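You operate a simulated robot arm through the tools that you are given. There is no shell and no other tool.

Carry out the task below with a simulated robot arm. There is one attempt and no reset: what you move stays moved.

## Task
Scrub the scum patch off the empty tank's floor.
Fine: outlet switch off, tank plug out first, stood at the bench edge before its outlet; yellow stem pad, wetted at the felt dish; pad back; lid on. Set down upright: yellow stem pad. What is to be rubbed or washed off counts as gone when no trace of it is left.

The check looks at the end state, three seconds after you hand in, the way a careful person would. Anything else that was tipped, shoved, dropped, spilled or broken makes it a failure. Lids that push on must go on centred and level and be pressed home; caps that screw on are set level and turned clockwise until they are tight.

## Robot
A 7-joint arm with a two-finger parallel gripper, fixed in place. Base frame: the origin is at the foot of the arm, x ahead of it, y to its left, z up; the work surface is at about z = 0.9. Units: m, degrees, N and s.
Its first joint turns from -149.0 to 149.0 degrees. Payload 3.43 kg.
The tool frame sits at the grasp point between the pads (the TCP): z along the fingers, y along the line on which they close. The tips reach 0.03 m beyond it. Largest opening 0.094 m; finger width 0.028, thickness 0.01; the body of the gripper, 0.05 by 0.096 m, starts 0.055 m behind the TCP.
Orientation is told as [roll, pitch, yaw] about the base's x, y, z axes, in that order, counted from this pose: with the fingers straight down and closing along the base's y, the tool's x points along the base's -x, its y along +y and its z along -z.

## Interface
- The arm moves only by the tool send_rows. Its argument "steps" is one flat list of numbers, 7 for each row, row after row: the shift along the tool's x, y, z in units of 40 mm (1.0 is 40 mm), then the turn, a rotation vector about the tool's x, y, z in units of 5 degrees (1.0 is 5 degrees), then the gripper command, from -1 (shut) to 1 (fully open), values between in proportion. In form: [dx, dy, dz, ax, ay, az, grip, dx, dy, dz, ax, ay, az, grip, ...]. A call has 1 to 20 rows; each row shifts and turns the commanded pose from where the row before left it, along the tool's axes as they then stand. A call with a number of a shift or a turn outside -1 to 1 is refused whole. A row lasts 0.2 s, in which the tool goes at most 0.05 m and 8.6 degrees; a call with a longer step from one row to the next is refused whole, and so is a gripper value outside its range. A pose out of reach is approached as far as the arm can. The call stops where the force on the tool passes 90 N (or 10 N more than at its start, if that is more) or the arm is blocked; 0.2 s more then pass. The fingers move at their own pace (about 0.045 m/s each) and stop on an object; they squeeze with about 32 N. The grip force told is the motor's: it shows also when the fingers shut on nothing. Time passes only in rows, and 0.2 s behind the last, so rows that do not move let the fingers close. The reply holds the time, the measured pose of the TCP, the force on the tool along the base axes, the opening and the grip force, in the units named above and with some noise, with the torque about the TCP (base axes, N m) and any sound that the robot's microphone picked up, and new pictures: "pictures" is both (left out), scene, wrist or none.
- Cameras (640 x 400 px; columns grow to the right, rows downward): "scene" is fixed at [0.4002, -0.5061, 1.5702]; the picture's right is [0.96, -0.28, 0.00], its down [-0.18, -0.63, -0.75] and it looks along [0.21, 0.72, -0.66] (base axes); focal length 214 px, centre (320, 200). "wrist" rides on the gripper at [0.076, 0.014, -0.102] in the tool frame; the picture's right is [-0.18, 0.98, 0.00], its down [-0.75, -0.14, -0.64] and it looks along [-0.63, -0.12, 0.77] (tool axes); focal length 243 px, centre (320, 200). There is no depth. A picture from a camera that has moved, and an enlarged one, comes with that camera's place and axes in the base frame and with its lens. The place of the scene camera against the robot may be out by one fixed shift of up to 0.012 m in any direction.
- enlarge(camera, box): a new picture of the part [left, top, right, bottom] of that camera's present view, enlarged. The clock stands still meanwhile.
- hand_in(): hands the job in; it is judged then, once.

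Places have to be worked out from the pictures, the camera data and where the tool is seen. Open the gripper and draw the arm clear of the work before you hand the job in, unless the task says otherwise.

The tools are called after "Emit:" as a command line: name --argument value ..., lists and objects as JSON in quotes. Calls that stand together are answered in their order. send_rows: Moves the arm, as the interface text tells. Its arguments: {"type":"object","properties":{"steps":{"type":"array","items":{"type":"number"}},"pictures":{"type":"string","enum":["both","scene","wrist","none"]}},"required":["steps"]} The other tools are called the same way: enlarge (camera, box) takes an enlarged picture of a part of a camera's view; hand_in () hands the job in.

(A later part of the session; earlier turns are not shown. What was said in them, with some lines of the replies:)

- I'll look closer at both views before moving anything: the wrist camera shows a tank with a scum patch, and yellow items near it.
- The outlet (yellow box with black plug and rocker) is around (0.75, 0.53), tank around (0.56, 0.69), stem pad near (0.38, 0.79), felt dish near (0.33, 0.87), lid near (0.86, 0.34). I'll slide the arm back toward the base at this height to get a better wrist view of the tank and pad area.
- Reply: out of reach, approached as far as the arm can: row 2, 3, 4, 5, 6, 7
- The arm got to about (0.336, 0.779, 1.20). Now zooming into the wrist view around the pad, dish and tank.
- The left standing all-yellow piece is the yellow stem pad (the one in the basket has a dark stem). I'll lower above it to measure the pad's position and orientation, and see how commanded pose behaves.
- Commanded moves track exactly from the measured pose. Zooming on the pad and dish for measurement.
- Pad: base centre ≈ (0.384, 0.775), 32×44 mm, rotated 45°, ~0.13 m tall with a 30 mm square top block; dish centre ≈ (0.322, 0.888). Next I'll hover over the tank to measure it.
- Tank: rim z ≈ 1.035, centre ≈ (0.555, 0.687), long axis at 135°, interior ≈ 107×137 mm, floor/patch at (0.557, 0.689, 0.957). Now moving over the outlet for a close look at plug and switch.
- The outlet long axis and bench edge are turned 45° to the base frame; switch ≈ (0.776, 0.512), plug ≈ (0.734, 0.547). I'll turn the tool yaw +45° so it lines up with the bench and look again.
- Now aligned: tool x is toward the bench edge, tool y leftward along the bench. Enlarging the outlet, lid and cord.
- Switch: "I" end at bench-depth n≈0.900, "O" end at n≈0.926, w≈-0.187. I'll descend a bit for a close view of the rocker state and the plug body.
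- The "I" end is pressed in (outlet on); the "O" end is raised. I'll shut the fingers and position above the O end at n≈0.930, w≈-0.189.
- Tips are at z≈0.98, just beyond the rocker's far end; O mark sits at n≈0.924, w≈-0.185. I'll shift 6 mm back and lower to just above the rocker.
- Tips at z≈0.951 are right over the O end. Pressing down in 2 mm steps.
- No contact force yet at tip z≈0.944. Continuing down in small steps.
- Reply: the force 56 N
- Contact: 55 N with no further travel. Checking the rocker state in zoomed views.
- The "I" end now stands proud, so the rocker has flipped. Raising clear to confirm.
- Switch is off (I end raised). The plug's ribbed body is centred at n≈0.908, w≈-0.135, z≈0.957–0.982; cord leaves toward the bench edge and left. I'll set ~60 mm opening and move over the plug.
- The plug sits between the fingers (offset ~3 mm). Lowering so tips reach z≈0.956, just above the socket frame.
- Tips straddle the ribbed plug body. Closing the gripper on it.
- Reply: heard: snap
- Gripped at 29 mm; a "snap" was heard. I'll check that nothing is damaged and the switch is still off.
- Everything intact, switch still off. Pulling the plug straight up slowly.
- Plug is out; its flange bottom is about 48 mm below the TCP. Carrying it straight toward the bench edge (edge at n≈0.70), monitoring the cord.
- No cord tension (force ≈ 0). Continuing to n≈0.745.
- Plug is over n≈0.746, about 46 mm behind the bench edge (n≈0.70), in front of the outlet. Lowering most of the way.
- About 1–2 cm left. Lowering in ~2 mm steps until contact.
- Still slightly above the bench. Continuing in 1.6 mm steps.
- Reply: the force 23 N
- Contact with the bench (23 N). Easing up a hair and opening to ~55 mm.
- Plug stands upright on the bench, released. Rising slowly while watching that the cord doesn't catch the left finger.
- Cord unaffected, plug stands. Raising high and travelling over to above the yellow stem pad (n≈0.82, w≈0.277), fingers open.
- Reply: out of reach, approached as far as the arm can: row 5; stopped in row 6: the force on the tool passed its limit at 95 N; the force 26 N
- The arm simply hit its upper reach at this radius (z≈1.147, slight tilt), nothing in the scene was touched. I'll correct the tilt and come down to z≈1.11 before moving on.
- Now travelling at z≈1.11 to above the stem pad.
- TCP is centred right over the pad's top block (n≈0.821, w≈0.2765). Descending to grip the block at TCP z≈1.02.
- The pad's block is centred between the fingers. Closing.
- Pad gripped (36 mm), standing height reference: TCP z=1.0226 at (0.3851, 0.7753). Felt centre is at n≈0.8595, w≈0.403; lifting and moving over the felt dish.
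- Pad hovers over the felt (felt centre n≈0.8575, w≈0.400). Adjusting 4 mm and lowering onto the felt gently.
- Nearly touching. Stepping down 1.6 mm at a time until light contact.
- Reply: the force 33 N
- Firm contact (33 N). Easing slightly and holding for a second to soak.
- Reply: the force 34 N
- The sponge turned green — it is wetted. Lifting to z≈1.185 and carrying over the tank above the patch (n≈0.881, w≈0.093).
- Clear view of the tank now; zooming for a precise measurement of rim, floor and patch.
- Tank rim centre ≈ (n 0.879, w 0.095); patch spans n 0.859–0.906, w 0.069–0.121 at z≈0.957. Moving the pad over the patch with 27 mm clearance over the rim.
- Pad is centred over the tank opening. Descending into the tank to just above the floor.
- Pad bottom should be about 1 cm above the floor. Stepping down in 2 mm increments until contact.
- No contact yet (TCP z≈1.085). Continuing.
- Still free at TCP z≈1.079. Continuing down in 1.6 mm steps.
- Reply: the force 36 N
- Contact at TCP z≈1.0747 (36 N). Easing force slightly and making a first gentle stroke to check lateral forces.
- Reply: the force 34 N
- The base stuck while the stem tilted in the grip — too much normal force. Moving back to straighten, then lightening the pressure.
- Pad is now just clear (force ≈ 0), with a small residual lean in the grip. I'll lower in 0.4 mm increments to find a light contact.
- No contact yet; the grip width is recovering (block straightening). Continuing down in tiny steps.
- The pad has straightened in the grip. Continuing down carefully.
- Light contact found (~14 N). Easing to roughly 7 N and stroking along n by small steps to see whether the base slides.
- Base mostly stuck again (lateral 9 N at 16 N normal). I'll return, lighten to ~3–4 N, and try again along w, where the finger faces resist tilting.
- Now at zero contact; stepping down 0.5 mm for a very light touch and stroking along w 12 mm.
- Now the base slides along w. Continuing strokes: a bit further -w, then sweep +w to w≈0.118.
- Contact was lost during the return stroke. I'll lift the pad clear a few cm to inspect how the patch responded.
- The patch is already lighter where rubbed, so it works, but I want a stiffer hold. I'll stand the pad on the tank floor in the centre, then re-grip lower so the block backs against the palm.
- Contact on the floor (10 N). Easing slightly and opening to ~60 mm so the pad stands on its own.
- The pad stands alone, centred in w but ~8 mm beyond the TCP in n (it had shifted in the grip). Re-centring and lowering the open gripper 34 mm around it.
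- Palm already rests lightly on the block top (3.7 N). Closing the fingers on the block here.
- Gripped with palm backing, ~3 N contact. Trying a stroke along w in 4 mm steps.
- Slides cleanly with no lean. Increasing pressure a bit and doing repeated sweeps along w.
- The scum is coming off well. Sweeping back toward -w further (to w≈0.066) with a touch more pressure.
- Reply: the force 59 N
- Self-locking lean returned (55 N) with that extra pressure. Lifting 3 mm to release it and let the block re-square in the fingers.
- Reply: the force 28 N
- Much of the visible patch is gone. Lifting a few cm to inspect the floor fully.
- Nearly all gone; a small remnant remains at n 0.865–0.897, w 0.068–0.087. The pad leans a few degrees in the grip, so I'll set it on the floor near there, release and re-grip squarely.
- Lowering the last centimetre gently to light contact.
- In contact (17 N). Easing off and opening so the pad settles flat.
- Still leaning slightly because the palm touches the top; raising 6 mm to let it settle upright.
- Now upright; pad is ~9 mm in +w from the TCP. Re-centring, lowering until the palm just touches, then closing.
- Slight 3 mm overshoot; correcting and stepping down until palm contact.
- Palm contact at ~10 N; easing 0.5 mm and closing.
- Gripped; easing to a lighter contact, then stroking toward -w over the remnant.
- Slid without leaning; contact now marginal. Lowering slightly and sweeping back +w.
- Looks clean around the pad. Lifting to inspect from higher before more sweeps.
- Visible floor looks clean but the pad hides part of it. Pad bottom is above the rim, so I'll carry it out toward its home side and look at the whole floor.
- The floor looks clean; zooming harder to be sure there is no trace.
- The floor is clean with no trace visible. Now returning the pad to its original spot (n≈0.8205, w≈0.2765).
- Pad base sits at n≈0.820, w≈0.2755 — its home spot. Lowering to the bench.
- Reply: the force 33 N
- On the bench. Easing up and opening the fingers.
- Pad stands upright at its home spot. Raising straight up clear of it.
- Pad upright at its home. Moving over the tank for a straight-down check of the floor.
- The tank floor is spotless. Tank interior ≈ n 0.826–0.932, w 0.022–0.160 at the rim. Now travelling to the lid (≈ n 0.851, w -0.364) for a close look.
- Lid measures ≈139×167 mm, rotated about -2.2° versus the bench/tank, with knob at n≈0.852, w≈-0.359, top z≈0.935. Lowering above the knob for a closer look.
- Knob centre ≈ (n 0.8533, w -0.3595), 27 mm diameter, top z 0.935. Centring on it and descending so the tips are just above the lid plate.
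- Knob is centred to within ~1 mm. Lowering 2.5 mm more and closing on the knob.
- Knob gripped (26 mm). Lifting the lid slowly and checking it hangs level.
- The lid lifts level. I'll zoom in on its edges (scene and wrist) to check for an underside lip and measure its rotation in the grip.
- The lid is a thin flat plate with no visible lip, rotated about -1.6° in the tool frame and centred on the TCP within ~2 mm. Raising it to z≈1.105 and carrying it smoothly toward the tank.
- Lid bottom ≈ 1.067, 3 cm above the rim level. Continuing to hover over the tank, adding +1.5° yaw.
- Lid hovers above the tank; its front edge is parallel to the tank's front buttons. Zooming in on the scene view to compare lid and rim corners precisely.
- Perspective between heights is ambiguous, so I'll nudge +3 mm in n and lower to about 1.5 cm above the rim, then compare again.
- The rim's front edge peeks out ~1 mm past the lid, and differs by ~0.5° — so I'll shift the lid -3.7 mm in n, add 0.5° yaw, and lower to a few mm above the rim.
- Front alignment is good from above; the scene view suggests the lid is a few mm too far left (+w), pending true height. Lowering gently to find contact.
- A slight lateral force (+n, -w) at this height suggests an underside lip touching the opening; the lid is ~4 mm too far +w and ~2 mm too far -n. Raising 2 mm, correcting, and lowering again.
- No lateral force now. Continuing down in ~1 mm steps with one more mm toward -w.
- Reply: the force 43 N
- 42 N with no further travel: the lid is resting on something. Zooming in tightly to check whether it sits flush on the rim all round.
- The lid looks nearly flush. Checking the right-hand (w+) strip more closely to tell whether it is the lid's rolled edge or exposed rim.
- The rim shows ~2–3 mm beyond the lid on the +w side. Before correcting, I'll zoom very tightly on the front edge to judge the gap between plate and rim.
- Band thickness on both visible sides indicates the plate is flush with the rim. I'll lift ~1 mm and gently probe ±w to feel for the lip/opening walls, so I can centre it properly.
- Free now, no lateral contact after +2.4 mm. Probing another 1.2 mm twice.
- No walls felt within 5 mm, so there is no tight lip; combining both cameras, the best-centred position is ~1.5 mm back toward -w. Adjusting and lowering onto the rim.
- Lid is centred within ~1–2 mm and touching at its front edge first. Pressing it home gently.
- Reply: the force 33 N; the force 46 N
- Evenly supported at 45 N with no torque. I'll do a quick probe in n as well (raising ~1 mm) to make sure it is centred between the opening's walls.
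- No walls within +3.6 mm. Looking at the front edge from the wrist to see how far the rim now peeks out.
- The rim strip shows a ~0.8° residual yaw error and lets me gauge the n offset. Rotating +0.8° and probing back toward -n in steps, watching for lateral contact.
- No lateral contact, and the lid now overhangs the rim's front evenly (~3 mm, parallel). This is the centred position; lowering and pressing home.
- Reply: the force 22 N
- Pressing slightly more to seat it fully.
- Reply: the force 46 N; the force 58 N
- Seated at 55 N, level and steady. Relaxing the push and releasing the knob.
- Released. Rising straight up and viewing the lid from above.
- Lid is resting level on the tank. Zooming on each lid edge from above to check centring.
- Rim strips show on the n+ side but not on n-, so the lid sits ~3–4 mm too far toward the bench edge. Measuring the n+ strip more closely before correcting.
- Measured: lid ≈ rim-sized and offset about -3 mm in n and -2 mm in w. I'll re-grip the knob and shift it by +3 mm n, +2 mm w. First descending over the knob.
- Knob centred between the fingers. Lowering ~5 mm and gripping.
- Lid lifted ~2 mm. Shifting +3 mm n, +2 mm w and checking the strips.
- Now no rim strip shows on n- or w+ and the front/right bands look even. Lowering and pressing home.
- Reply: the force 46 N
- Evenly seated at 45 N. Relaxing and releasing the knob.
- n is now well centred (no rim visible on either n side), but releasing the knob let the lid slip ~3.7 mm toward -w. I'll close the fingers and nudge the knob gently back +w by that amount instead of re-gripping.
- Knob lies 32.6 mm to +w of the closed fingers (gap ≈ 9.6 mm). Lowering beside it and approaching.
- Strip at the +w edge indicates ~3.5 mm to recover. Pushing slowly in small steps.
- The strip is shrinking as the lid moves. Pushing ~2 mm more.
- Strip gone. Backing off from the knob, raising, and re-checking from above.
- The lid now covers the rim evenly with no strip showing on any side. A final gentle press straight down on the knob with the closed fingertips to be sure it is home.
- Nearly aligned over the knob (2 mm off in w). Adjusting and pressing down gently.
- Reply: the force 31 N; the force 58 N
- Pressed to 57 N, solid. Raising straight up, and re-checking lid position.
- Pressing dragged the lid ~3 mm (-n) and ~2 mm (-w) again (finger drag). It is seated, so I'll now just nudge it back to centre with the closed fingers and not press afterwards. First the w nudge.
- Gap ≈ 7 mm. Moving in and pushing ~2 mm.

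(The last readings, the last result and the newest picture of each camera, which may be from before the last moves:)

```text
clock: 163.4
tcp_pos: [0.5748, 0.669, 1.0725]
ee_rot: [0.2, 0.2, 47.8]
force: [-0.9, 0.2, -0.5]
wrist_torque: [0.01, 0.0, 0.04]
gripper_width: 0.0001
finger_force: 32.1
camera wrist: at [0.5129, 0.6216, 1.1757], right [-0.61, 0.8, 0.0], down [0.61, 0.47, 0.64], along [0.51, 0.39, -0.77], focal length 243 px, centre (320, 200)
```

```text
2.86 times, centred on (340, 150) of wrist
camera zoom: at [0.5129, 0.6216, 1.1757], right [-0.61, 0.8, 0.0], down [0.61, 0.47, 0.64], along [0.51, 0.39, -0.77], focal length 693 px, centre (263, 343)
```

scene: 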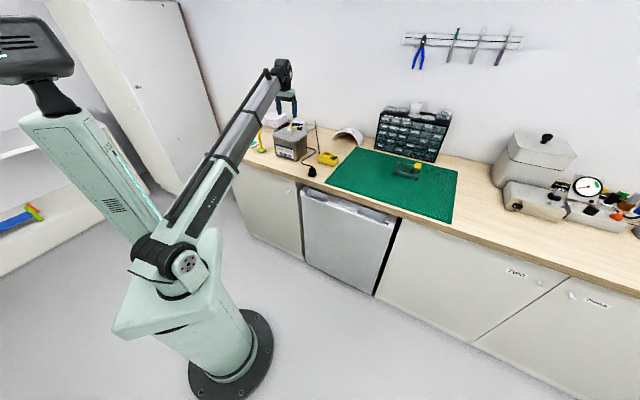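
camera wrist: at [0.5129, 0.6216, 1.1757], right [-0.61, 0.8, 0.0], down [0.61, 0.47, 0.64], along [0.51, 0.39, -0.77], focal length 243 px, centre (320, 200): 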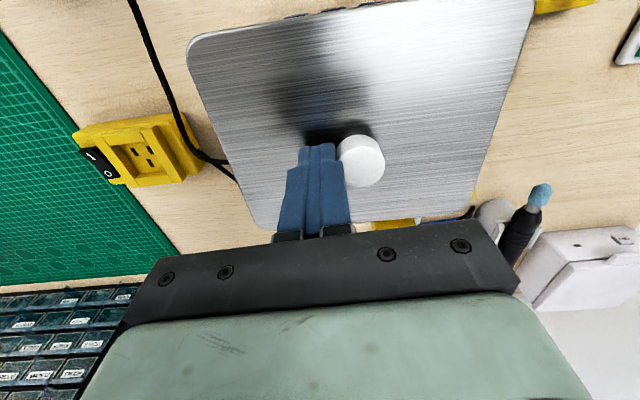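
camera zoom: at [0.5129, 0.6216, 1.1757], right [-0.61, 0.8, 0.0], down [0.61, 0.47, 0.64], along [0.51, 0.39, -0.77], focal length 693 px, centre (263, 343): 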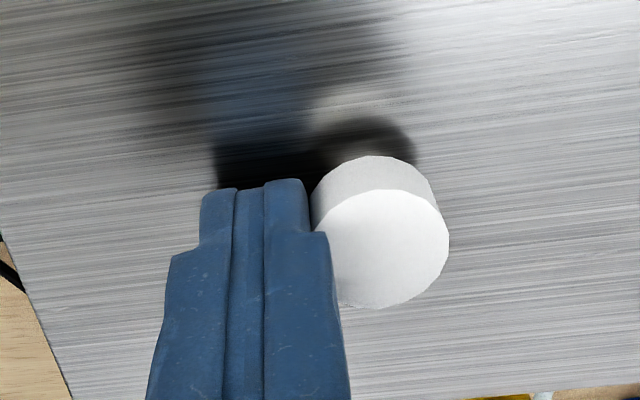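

w is restored. Now moving around to the bench-edge side of the knob for the +n nudge.

Emit:
send_rows --steps '[0, -0.15, 0, 0, 0, 0, -1, 0, 0, -0.5, 0, 0, 0, -1, 0, 0, -0.5, 0, 0, 0, -1, 0.3, 0.36, 0, 0, 0, 0, -1, 0.63, 0.365, 0, 0, 0, 0, -1, 0, 0, 0.5, 0, 0, 0, -1, 0, 0, 0, 0, 0, 0, -1]' --pictures "wrist"

Emit:
enlarge --camera "wrist" --box '[220, 80, 420, 240]'

Emit:
enlarge --camera "scene" --box '[265, 110, 325, 150]'

```text
clock: 165.1
tcp_pos: [0.5325, 0.6571, 1.0932]
ee_rot: [0.2, 0.2, 47.8]
force: [0.8, 0.0, -0.2]
wrist_torque: [-0.03, -0.02, 0.03]
gripper_width: 0.0
finger_force: 32.2
camera wrist: at [0.4708, 0.6098, 1.1967], right [-0.6, 0.8, 0.0], down [0.61, 0.47, 0.64], along [0.51, 0.39, -0.77], focal length 243 px, centre (320, 200)
```

wrist: 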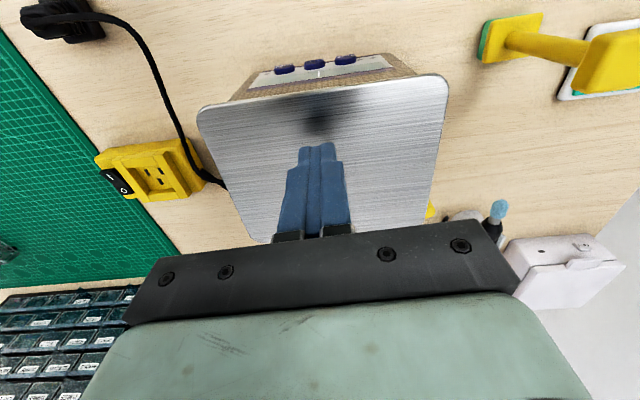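

```text
2.50 times, centred on (320, 160) of wrist
camera zoom: at [0.4708, 0.6098, 1.1967], right [-0.6, 0.8, 0.0], down [0.61, 0.47, 0.64], along [0.51, 0.39, -0.77], focal length 606 px, centre (320, 300)
```

zoom: 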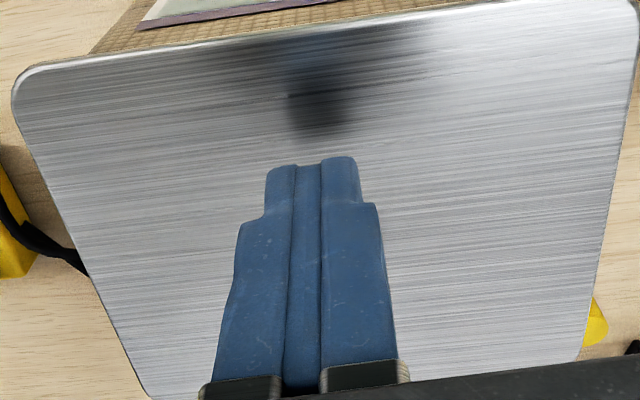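

```text
10.00 times, centred on (295, 130) of scene
camera zoom: at [0.4002, -0.5061, 1.5702], right [0.96, -0.28, 0.0], down [-0.18, -0.63, -0.75], along [0.21, 0.72, -0.66], focal length 2145 px, centre (570, 900)
```

zoom: 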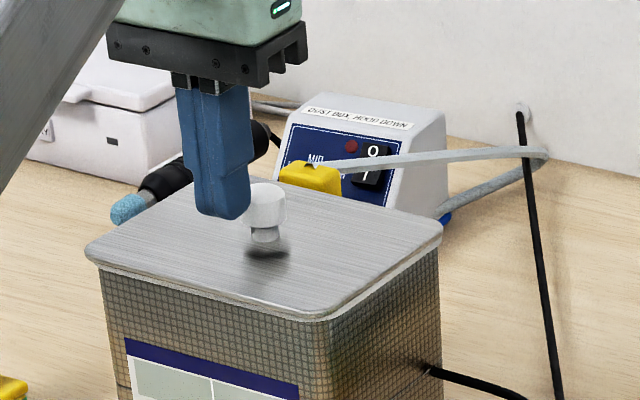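

Fingers are on the -n side of the knob, ~10 mm gap. Lowering and approaching.

Emit:
send_rows --steps '[0, 0, 0.5, 0, 0, 0, -1, -0.1, 0, 0, 0, 0, 0, -1, -0.1, 0, 0, 0, 0, 0, -1, 0, 0, 0, 0, 0, 0, -1]' --pictures "wrist"

Emit:
enlarge --camera "wrist" --box '[180, 30, 330, 120]'

Emit:
enlarge --camera "scene" --box '[275, 115, 315, 145]'

```text
clock: 166.1
tcp_pos: [0.5368, 0.6624, 1.0735]
ee_rot: [0.1, 0.3, 47.8]
force: [-0.7, -0.7, 0.2]
wrist_torque: [-0.01, -0.02, -0.01]
gripper_width: 0.0001
finger_force: 32.2
camera wrist: at [0.4757, 0.6151, 1.1758], right [-0.61, 0.8, 0.0], down [0.61, 0.47, 0.64], along [0.51, 0.39, -0.77], focal length 243 px, centre (320, 200)
```

wrist: 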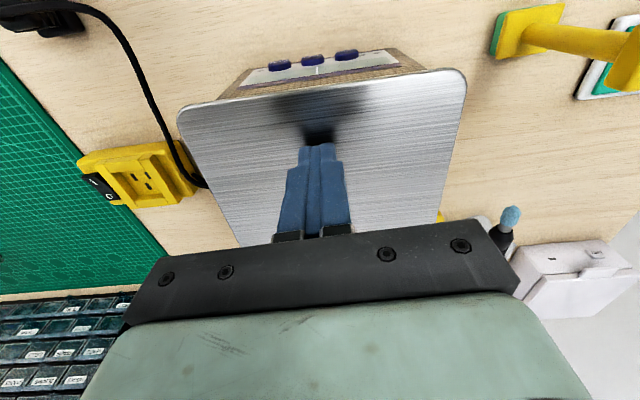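

```text
4.27 times, centred on (255, 75) of wrist
camera zoom: at [0.4757, 0.6151, 1.1758], right [-0.61, 0.8, 0.0], down [0.61, 0.47, 0.64], along [0.51, 0.39, -0.77], focal length 1035 px, centre (597, 733)
```

zoom: 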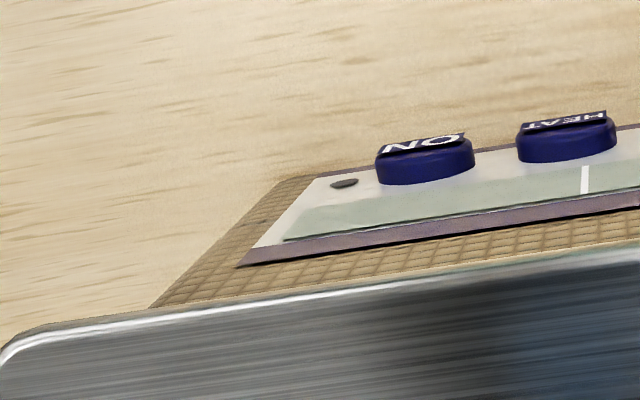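

```text
13.33 times, centred on (295, 130) of scene
camera zoom: at [0.4002, -0.5061, 1.5702], right [0.96, -0.28, 0.0], down [-0.18, -0.63, -0.75], along [0.21, 0.72, -0.66], focal length 2860 px, centre (653, 1133)
```

zoom: 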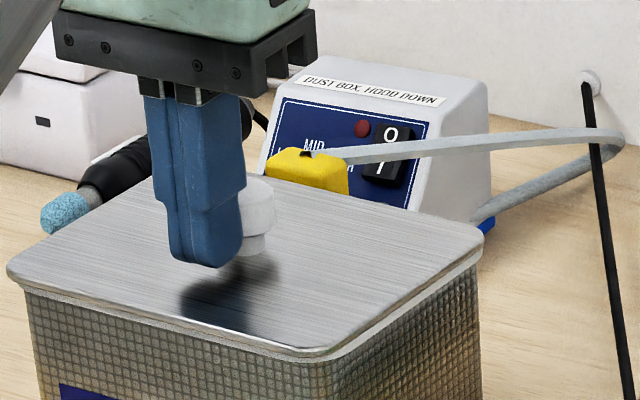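

Continuing to contact and pushing in +n in small steps.

Emit:
send_rows --steps '[-0.03, 0, 0, 0, 0, 0, -1, -0.03, 0, 0, 0, 0, 0, -1, -0.025, 0, 0, 0, 0, 0, -1, 0, 0, 0, 0, 0, 0, -1]' --pictures "wrist"

Emit:
enlarge --camera "wrist" --box '[180, 30, 330, 120]'

Emit:
enlarge --camera "scene" --box '[275, 115, 315, 145]'

```text
clock: 167.1
tcp_pos: [0.5398, 0.6648, 1.0725]
ee_rot: [0.3, 0.3, 47.9]
force: [-1.3, -0.6, -0.4]
wrist_torque: [0.01, 0.0, -0.03]
gripper_width: 0.0
finger_force: 32.1
camera wrist: at [0.4783, 0.6177, 1.1755], right [-0.61, 0.8, 0.0], down [0.61, 0.47, 0.64], along [0.51, 0.39, -0.77], focal length 243 px, centre (320, 200)
```

wrist: 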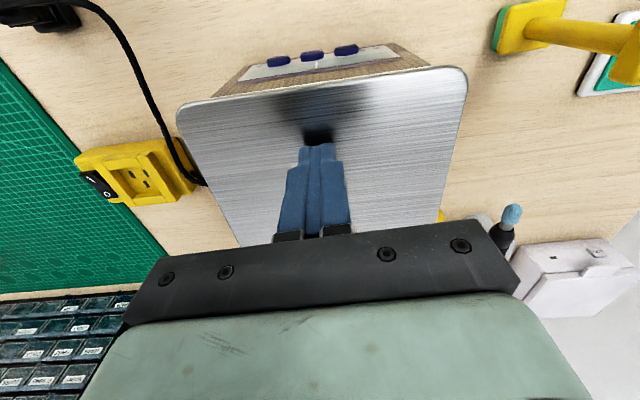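

```text
4.27 times, centred on (255, 75) of wrist
camera zoom: at [0.4783, 0.6177, 1.1755], right [-0.61, 0.8, 0.0], down [0.61, 0.47, 0.64], along [0.51, 0.39, -0.77], focal length 1035 px, centre (597, 733)
```

zoom: 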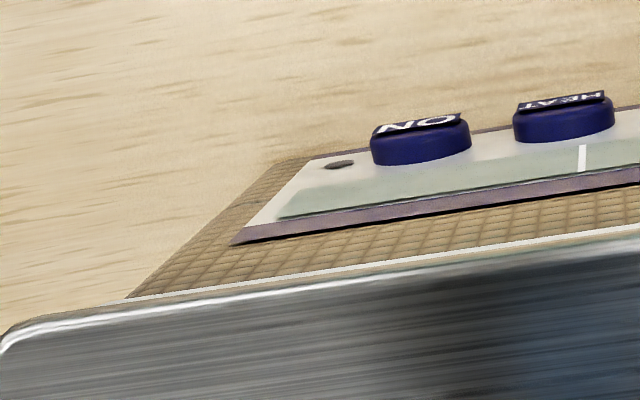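

```text
13.33 times, centred on (295, 130) of scene
camera zoom: at [0.4002, -0.5061, 1.5702], right [0.96, -0.28, 0.0], down [-0.18, -0.63, -0.75], along [0.21, 0.72, -0.66], focal length 2860 px, centre (653, 1133)
```

zoom: 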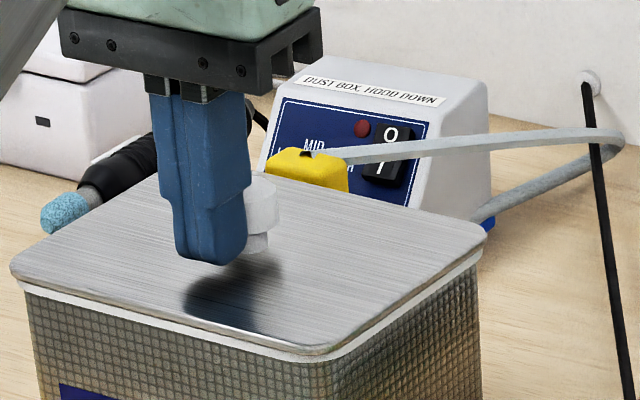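

Lid moved ~2 mm; the rim's lower line just appears. Pushing ~1.2 mm more, then backing off and checking from above.

Emit:
send_rows --steps '[-0.03, 0, 0, 0, 0, 0, -1, 0, 0, 0, 0, 0, 0, -1, 0.25, 0, 0, 0, 0, 0, -1, 0.05, 0, -0.5, 0, 0, 0, -1, -0.3, 0, -0.8, 0, 0, 0, -1, -0.4, 0.03, -0.8, 0, 0, 0, -1, -0.45, 0, -0.3, 0, 0, 0, 0.5, 0, 0, 0, 0, 0, 0, 1, 0, 0, 0, 0, 0, 0, 1, 0, 0, 0, 0, 0, 0, 1]' --pictures "wrist"

Emit:
enlarge --camera "wrist" --box '[190, 0, 430, 180]'

Emit:
enlarge --camera "wrist" --box '[390, 50, 430, 90]'

Emit:
enlarge --camera "wrist" --box '[290, 150, 330, 180]'

Emit:
enlarge --camera "wrist" --box '[260, 0, 340, 50]'

Emit:
enlarge --camera "scene" --box '[270, 118, 320, 150]'

```text
clock: 169.2
tcp_pos: [0.5609, 0.6907, 1.168]
ee_rot: [0.2, 0.2, 47.9]
force: [-0.1, 0.4, -0.8]
wrist_torque: [-0.01, 0.03, -0.03]
gripper_width: 0.0849
finger_force: 0.1
camera wrist: at [0.5002, 0.6437, 1.2717], right [-0.61, 0.8, 0.0], down [0.61, 0.47, 0.64], along [0.51, 0.39, -0.77], focal length 243 px, centre (320, 200)
```

wrist: 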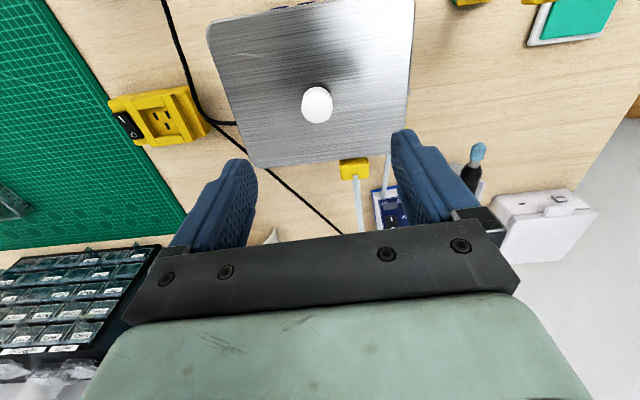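

```text
2.22 times, centred on (310, 90) of wrist
camera zoom: at [0.5002, 0.6437, 1.2717], right [-0.61, 0.8, 0.0], down [0.61, 0.47, 0.64], along [0.51, 0.39, -0.77], focal length 539 px, centre (342, 444)
```

zoom: 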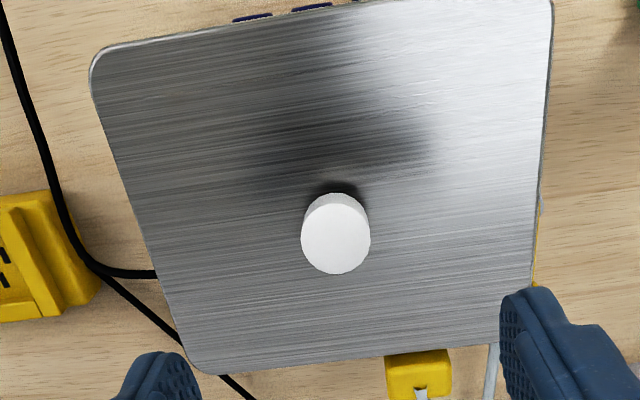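

```text
10.00 times, centred on (410, 70) of wrist
camera zoom: at [0.5002, 0.6437, 1.2717], right [-0.61, 0.8, 0.0], down [0.61, 0.47, 0.64], along [0.51, 0.39, -0.77], focal length 2426 px, centre (-580, 1500)
```

zoom: 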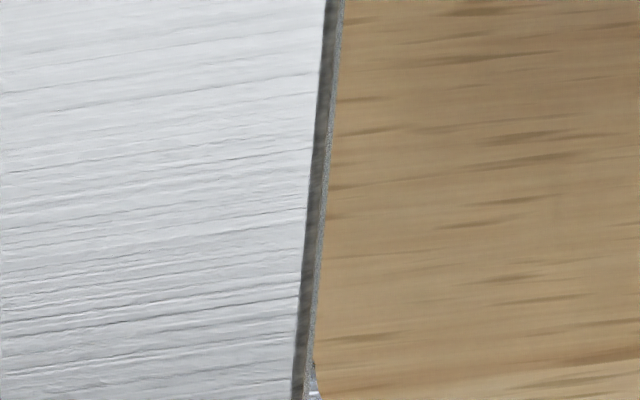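

```text
13.33 times, centred on (310, 165) of wrist
camera zoom: at [0.5002, 0.6437, 1.2717], right [-0.61, 0.8, 0.0], down [0.61, 0.47, 0.64], along [0.51, 0.39, -0.77], focal length 3235 px, centre (453, 667)
```

zoom: 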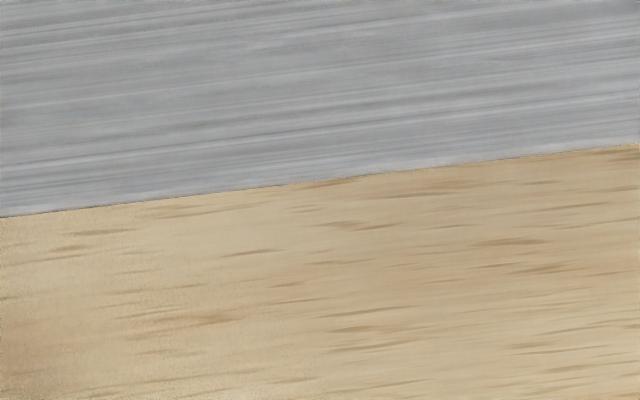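

```text
8.00 times, centred on (300, 25) of wrist
camera zoom: at [0.5002, 0.6437, 1.2717], right [-0.61, 0.8, 0.0], down [0.61, 0.47, 0.64], along [0.51, 0.39, -0.77], focal length 1941 px, centre (480, 1600)
```

zoom: 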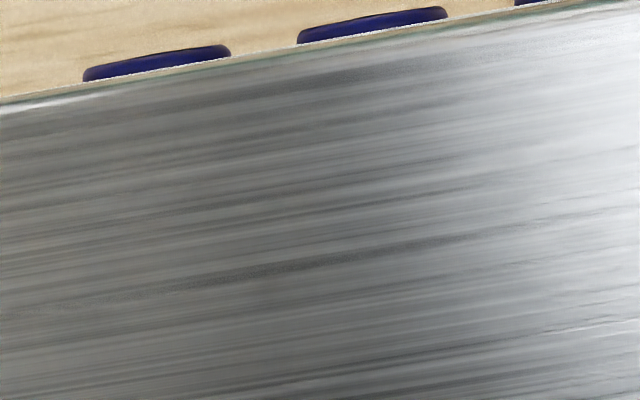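

```text
12.50 times, centred on (295, 134) of scene
camera zoom: at [0.4002, -0.5061, 1.5702], right [0.96, -0.28, 0.0], down [-0.18, -0.63, -0.75], along [0.21, 0.72, -0.66], focal length 2681 px, centre (632, 1025)
```

zoom: 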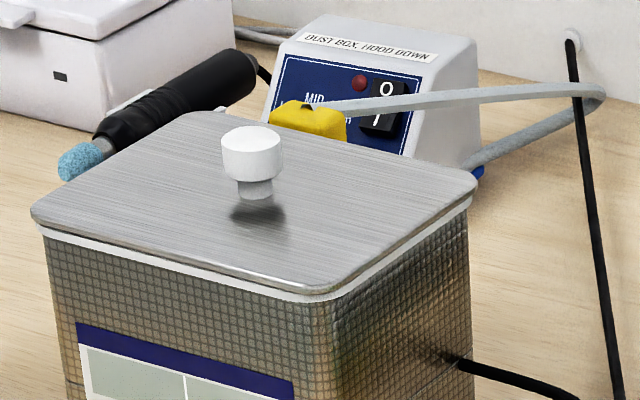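

Lid is now centred within about a millimetre and flush. Raising and swinging the arm clear, then doing a full check of the scene.

Emit:
send_rows --steps '[0.5, -0.6, -0.3, 0, 0, 0, 1, 0.3, -0.9, 0, 0, 0, 0, 1, 0, -0.9, 0, 0, 0, 0, 1, 0, -0.9, 0, 0, 0, 0, 1, 0, -0.9, 0, 0, 0, 0, 1, 0, -0.9, 0, 0, 0, 0, 1, 0, -0.9, 0, 0, 0, 0, 1, 0, -0.9, 0, 0, 0, 0, 1, 0, -0.9, 0, 0, 0, 0, 1, 0, -0.9, 0, 0, 0, 0, 1, 0, -0.9, 0, 0, 0, 0, 1]'

Emit:
enlarge --camera "scene" --box '[230, 100, 390, 200]'

Emit:
enlarge --camera "scene" --box '[235, 115, 305, 165]'

Emit:
enlarge --camera "scene" --box '[295, 145, 345, 185]'

```text
clock: 171.7
tcp_pos: [0.8265, 0.411, 1.1809]
ee_rot: [0.1, 0.5, 48.1]
force: [0.7, 6.5, -10.1]
wrist_torque: [-0.39, -0.73, -0.44]
gripper_width: 0.094
finger_force: 0.0
camera wrist: at [0.7659, 0.3645, 1.2842], right [-0.61, 0.79, 0.0], down [0.61, 0.47, 0.64], along [0.51, 0.39, -0.77], focal length 243 px, centre (320, 200)
```

scene: 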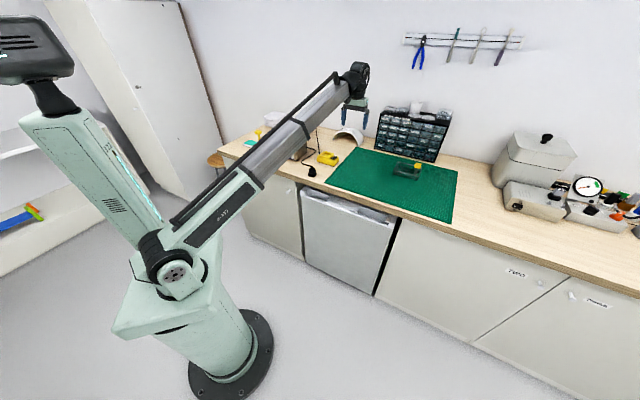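
wrist: 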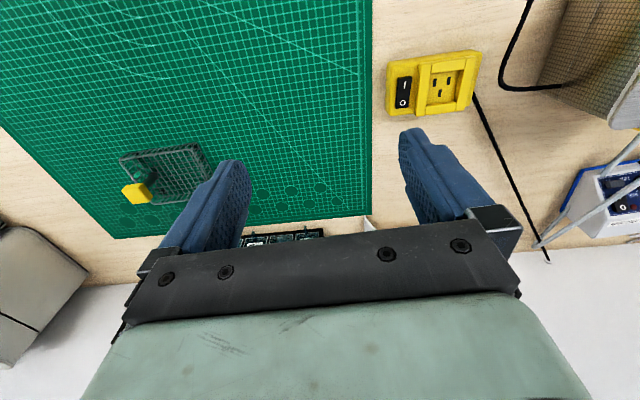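

```text
4.00 times, centred on (310, 150) of scene
camera zoom: at [0.4002, -0.5061, 1.5702], right [0.96, -0.28, 0.0], down [-0.18, -0.63, -0.75], along [0.21, 0.72, -0.66], focal length 858 px, centre (360, 400)
```

zoom: 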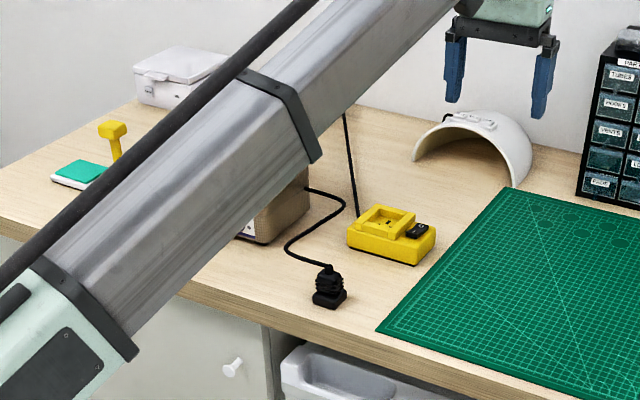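

```text
8.00 times, centred on (270, 140) of scene
camera zoom: at [0.4002, -0.5061, 1.5702], right [0.96, -0.28, 0.0], down [-0.18, -0.63, -0.75], along [0.21, 0.72, -0.66], focal length 1716 px, centre (720, 680)
```

zoom: 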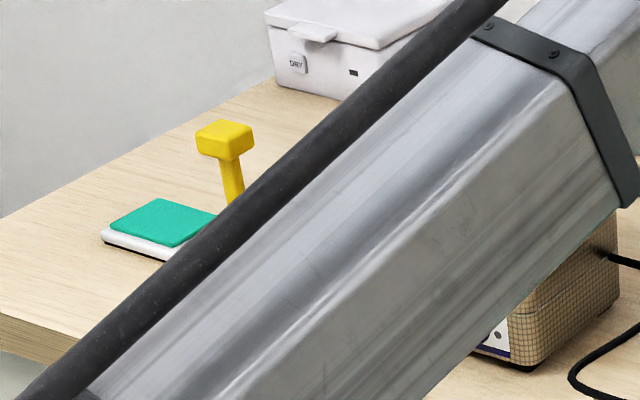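

```text
10.00 times, centred on (320, 165) of scene
camera zoom: at [0.4002, -0.5061, 1.5702], right [0.96, -0.28, 0.0], down [-0.18, -0.63, -0.75], along [0.21, 0.72, -0.66], focal length 2145 px, centre (320, 550)
```

zoom: 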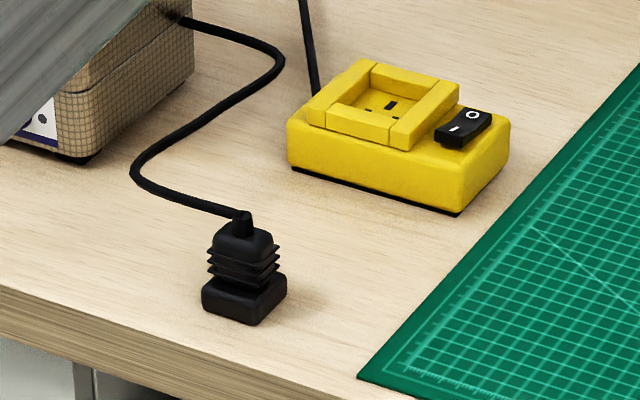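

Plug stands at the bench edge in front of the outlet with the switch off. Moving the arm further aside so the scene camera can see the tank and pad unobstructed.

Emit:
send_rows --steps '[0.5, -0.6, 0, 0, 0, 0, 1, 0.5, -0.8, 0, 0, 0, 0, 1, 0.5, -0.8, 0, 0, 0, 0, 1, 0.3, -0.8, 0, 0, 0, 0, 1, 0, -0.8, 0, 0, 0, 0, 1, 0, 0, 0, 0, 0, 0, 1]'

Emit:
enlarge --camera "scene" --box '[230, 105, 350, 180]'

Emit:
enlarge --camera "scene" --box '[240, 115, 320, 165]'

```text
clock: 173.1
tcp_pos: [0.8898, 0.2548, 1.1783]
ee_rot: [0.2, 0.3, 47.9]
force: [-0.1, 0.4, -0.6]
wrist_torque: [0.01, 0.01, 0.01]
gripper_width: 0.094
finger_force: 0.0
camera wrist: at [0.8288, 0.2085, 1.2811], right [-0.61, 0.8, 0.0], down [0.61, 0.47, 0.64], along [0.51, 0.39, -0.77], focal length 243 px, centre (320, 200)
```

scene: 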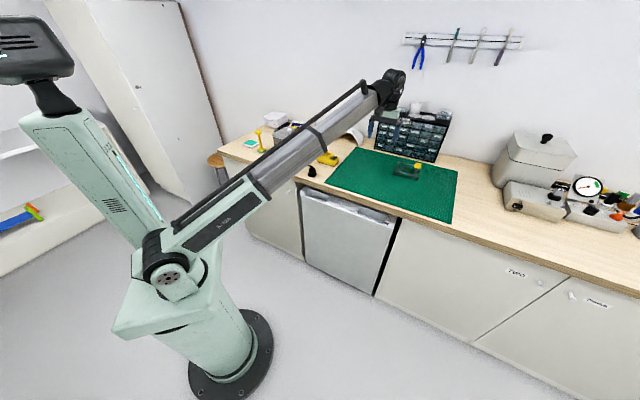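
wrist: 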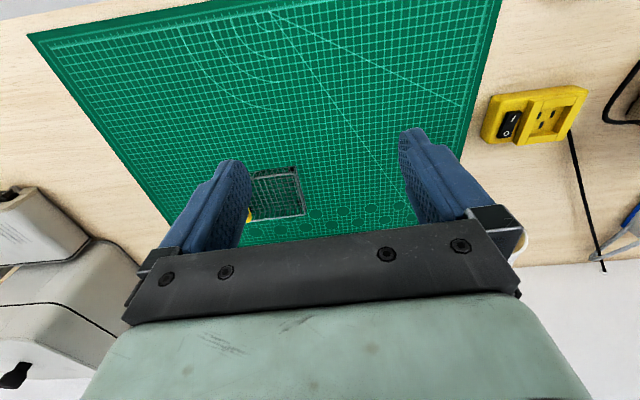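

```text
5.33 times, centred on (290, 142) of scene
camera zoom: at [0.4002, -0.5061, 1.5702], right [0.96, -0.28, 0.0], down [-0.18, -0.63, -0.75], along [0.21, 0.72, -0.66], focal length 1144 px, centre (480, 507)
```

zoom: 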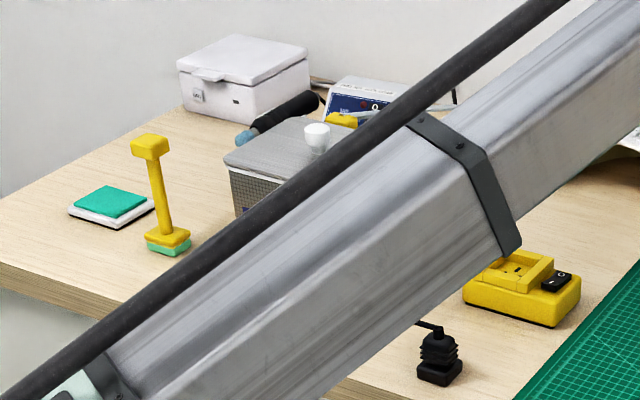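

```text
8.00 times, centred on (280, 140) of scene
camera zoom: at [0.4002, -0.5061, 1.5702], right [0.96, -0.28, 0.0], down [-0.18, -0.63, -0.75], along [0.21, 0.72, -0.66], focal length 1716 px, centre (640, 680)
```

zoom: 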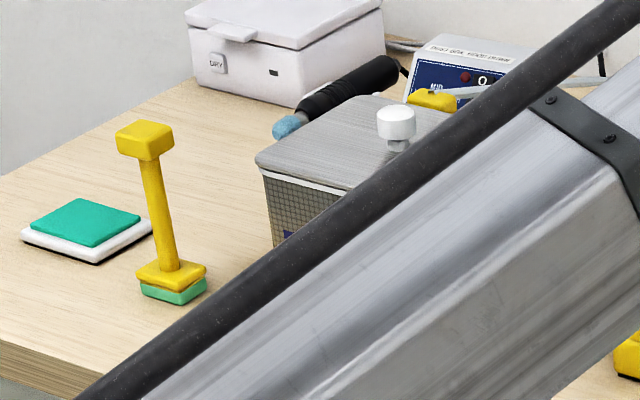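

Everything checks out: outlet switched off, plug standing at the bench edge before it, tank floor clean, yellow stem pad upright at its spot, lid centred and flush, gripper open and clear. Handing in.

Emit:
hand_in

```text
The job is handed in.
```

The scum patch is off the tank floor. In straight-down wrist pictures taken before the lid went on, I could see no trace of it. The job is handed in, and I haven't seen a result.

- **Outlet and plug:** I switched the outlet off first, then pulled the tank plug. It stands upright about 46 mm back from the bench edge, in front of its outlet.
- **Pad:** I wetted the yellow stem pad on the felt dish and scrubbed with it. It is back upright on its original spot, still wet and green. It slipped and leaned in the gripper while scrubbing, so I stood it on the tank floor twice to re-grip it.
- **Lid:** It is on and looks level and flush, centred to within about a millimetre by the pictures. It slid 3–4 mm each time I let go of the knob or pressed on it. I pressed it down with about 57 N, which moved it again. I then nudged it back to centre without pressing afterwards.
- **Other readings:** While I was only lifting the arm with nothing near it, a force limit tripped once because the arm had reached its upper limit. A "snap" was heard as the gripper closed on the plug, and I found nothing damaged.

The gripper was open and clear of the work when I handed in. I saw nothing else tipped, shoved or spilled.
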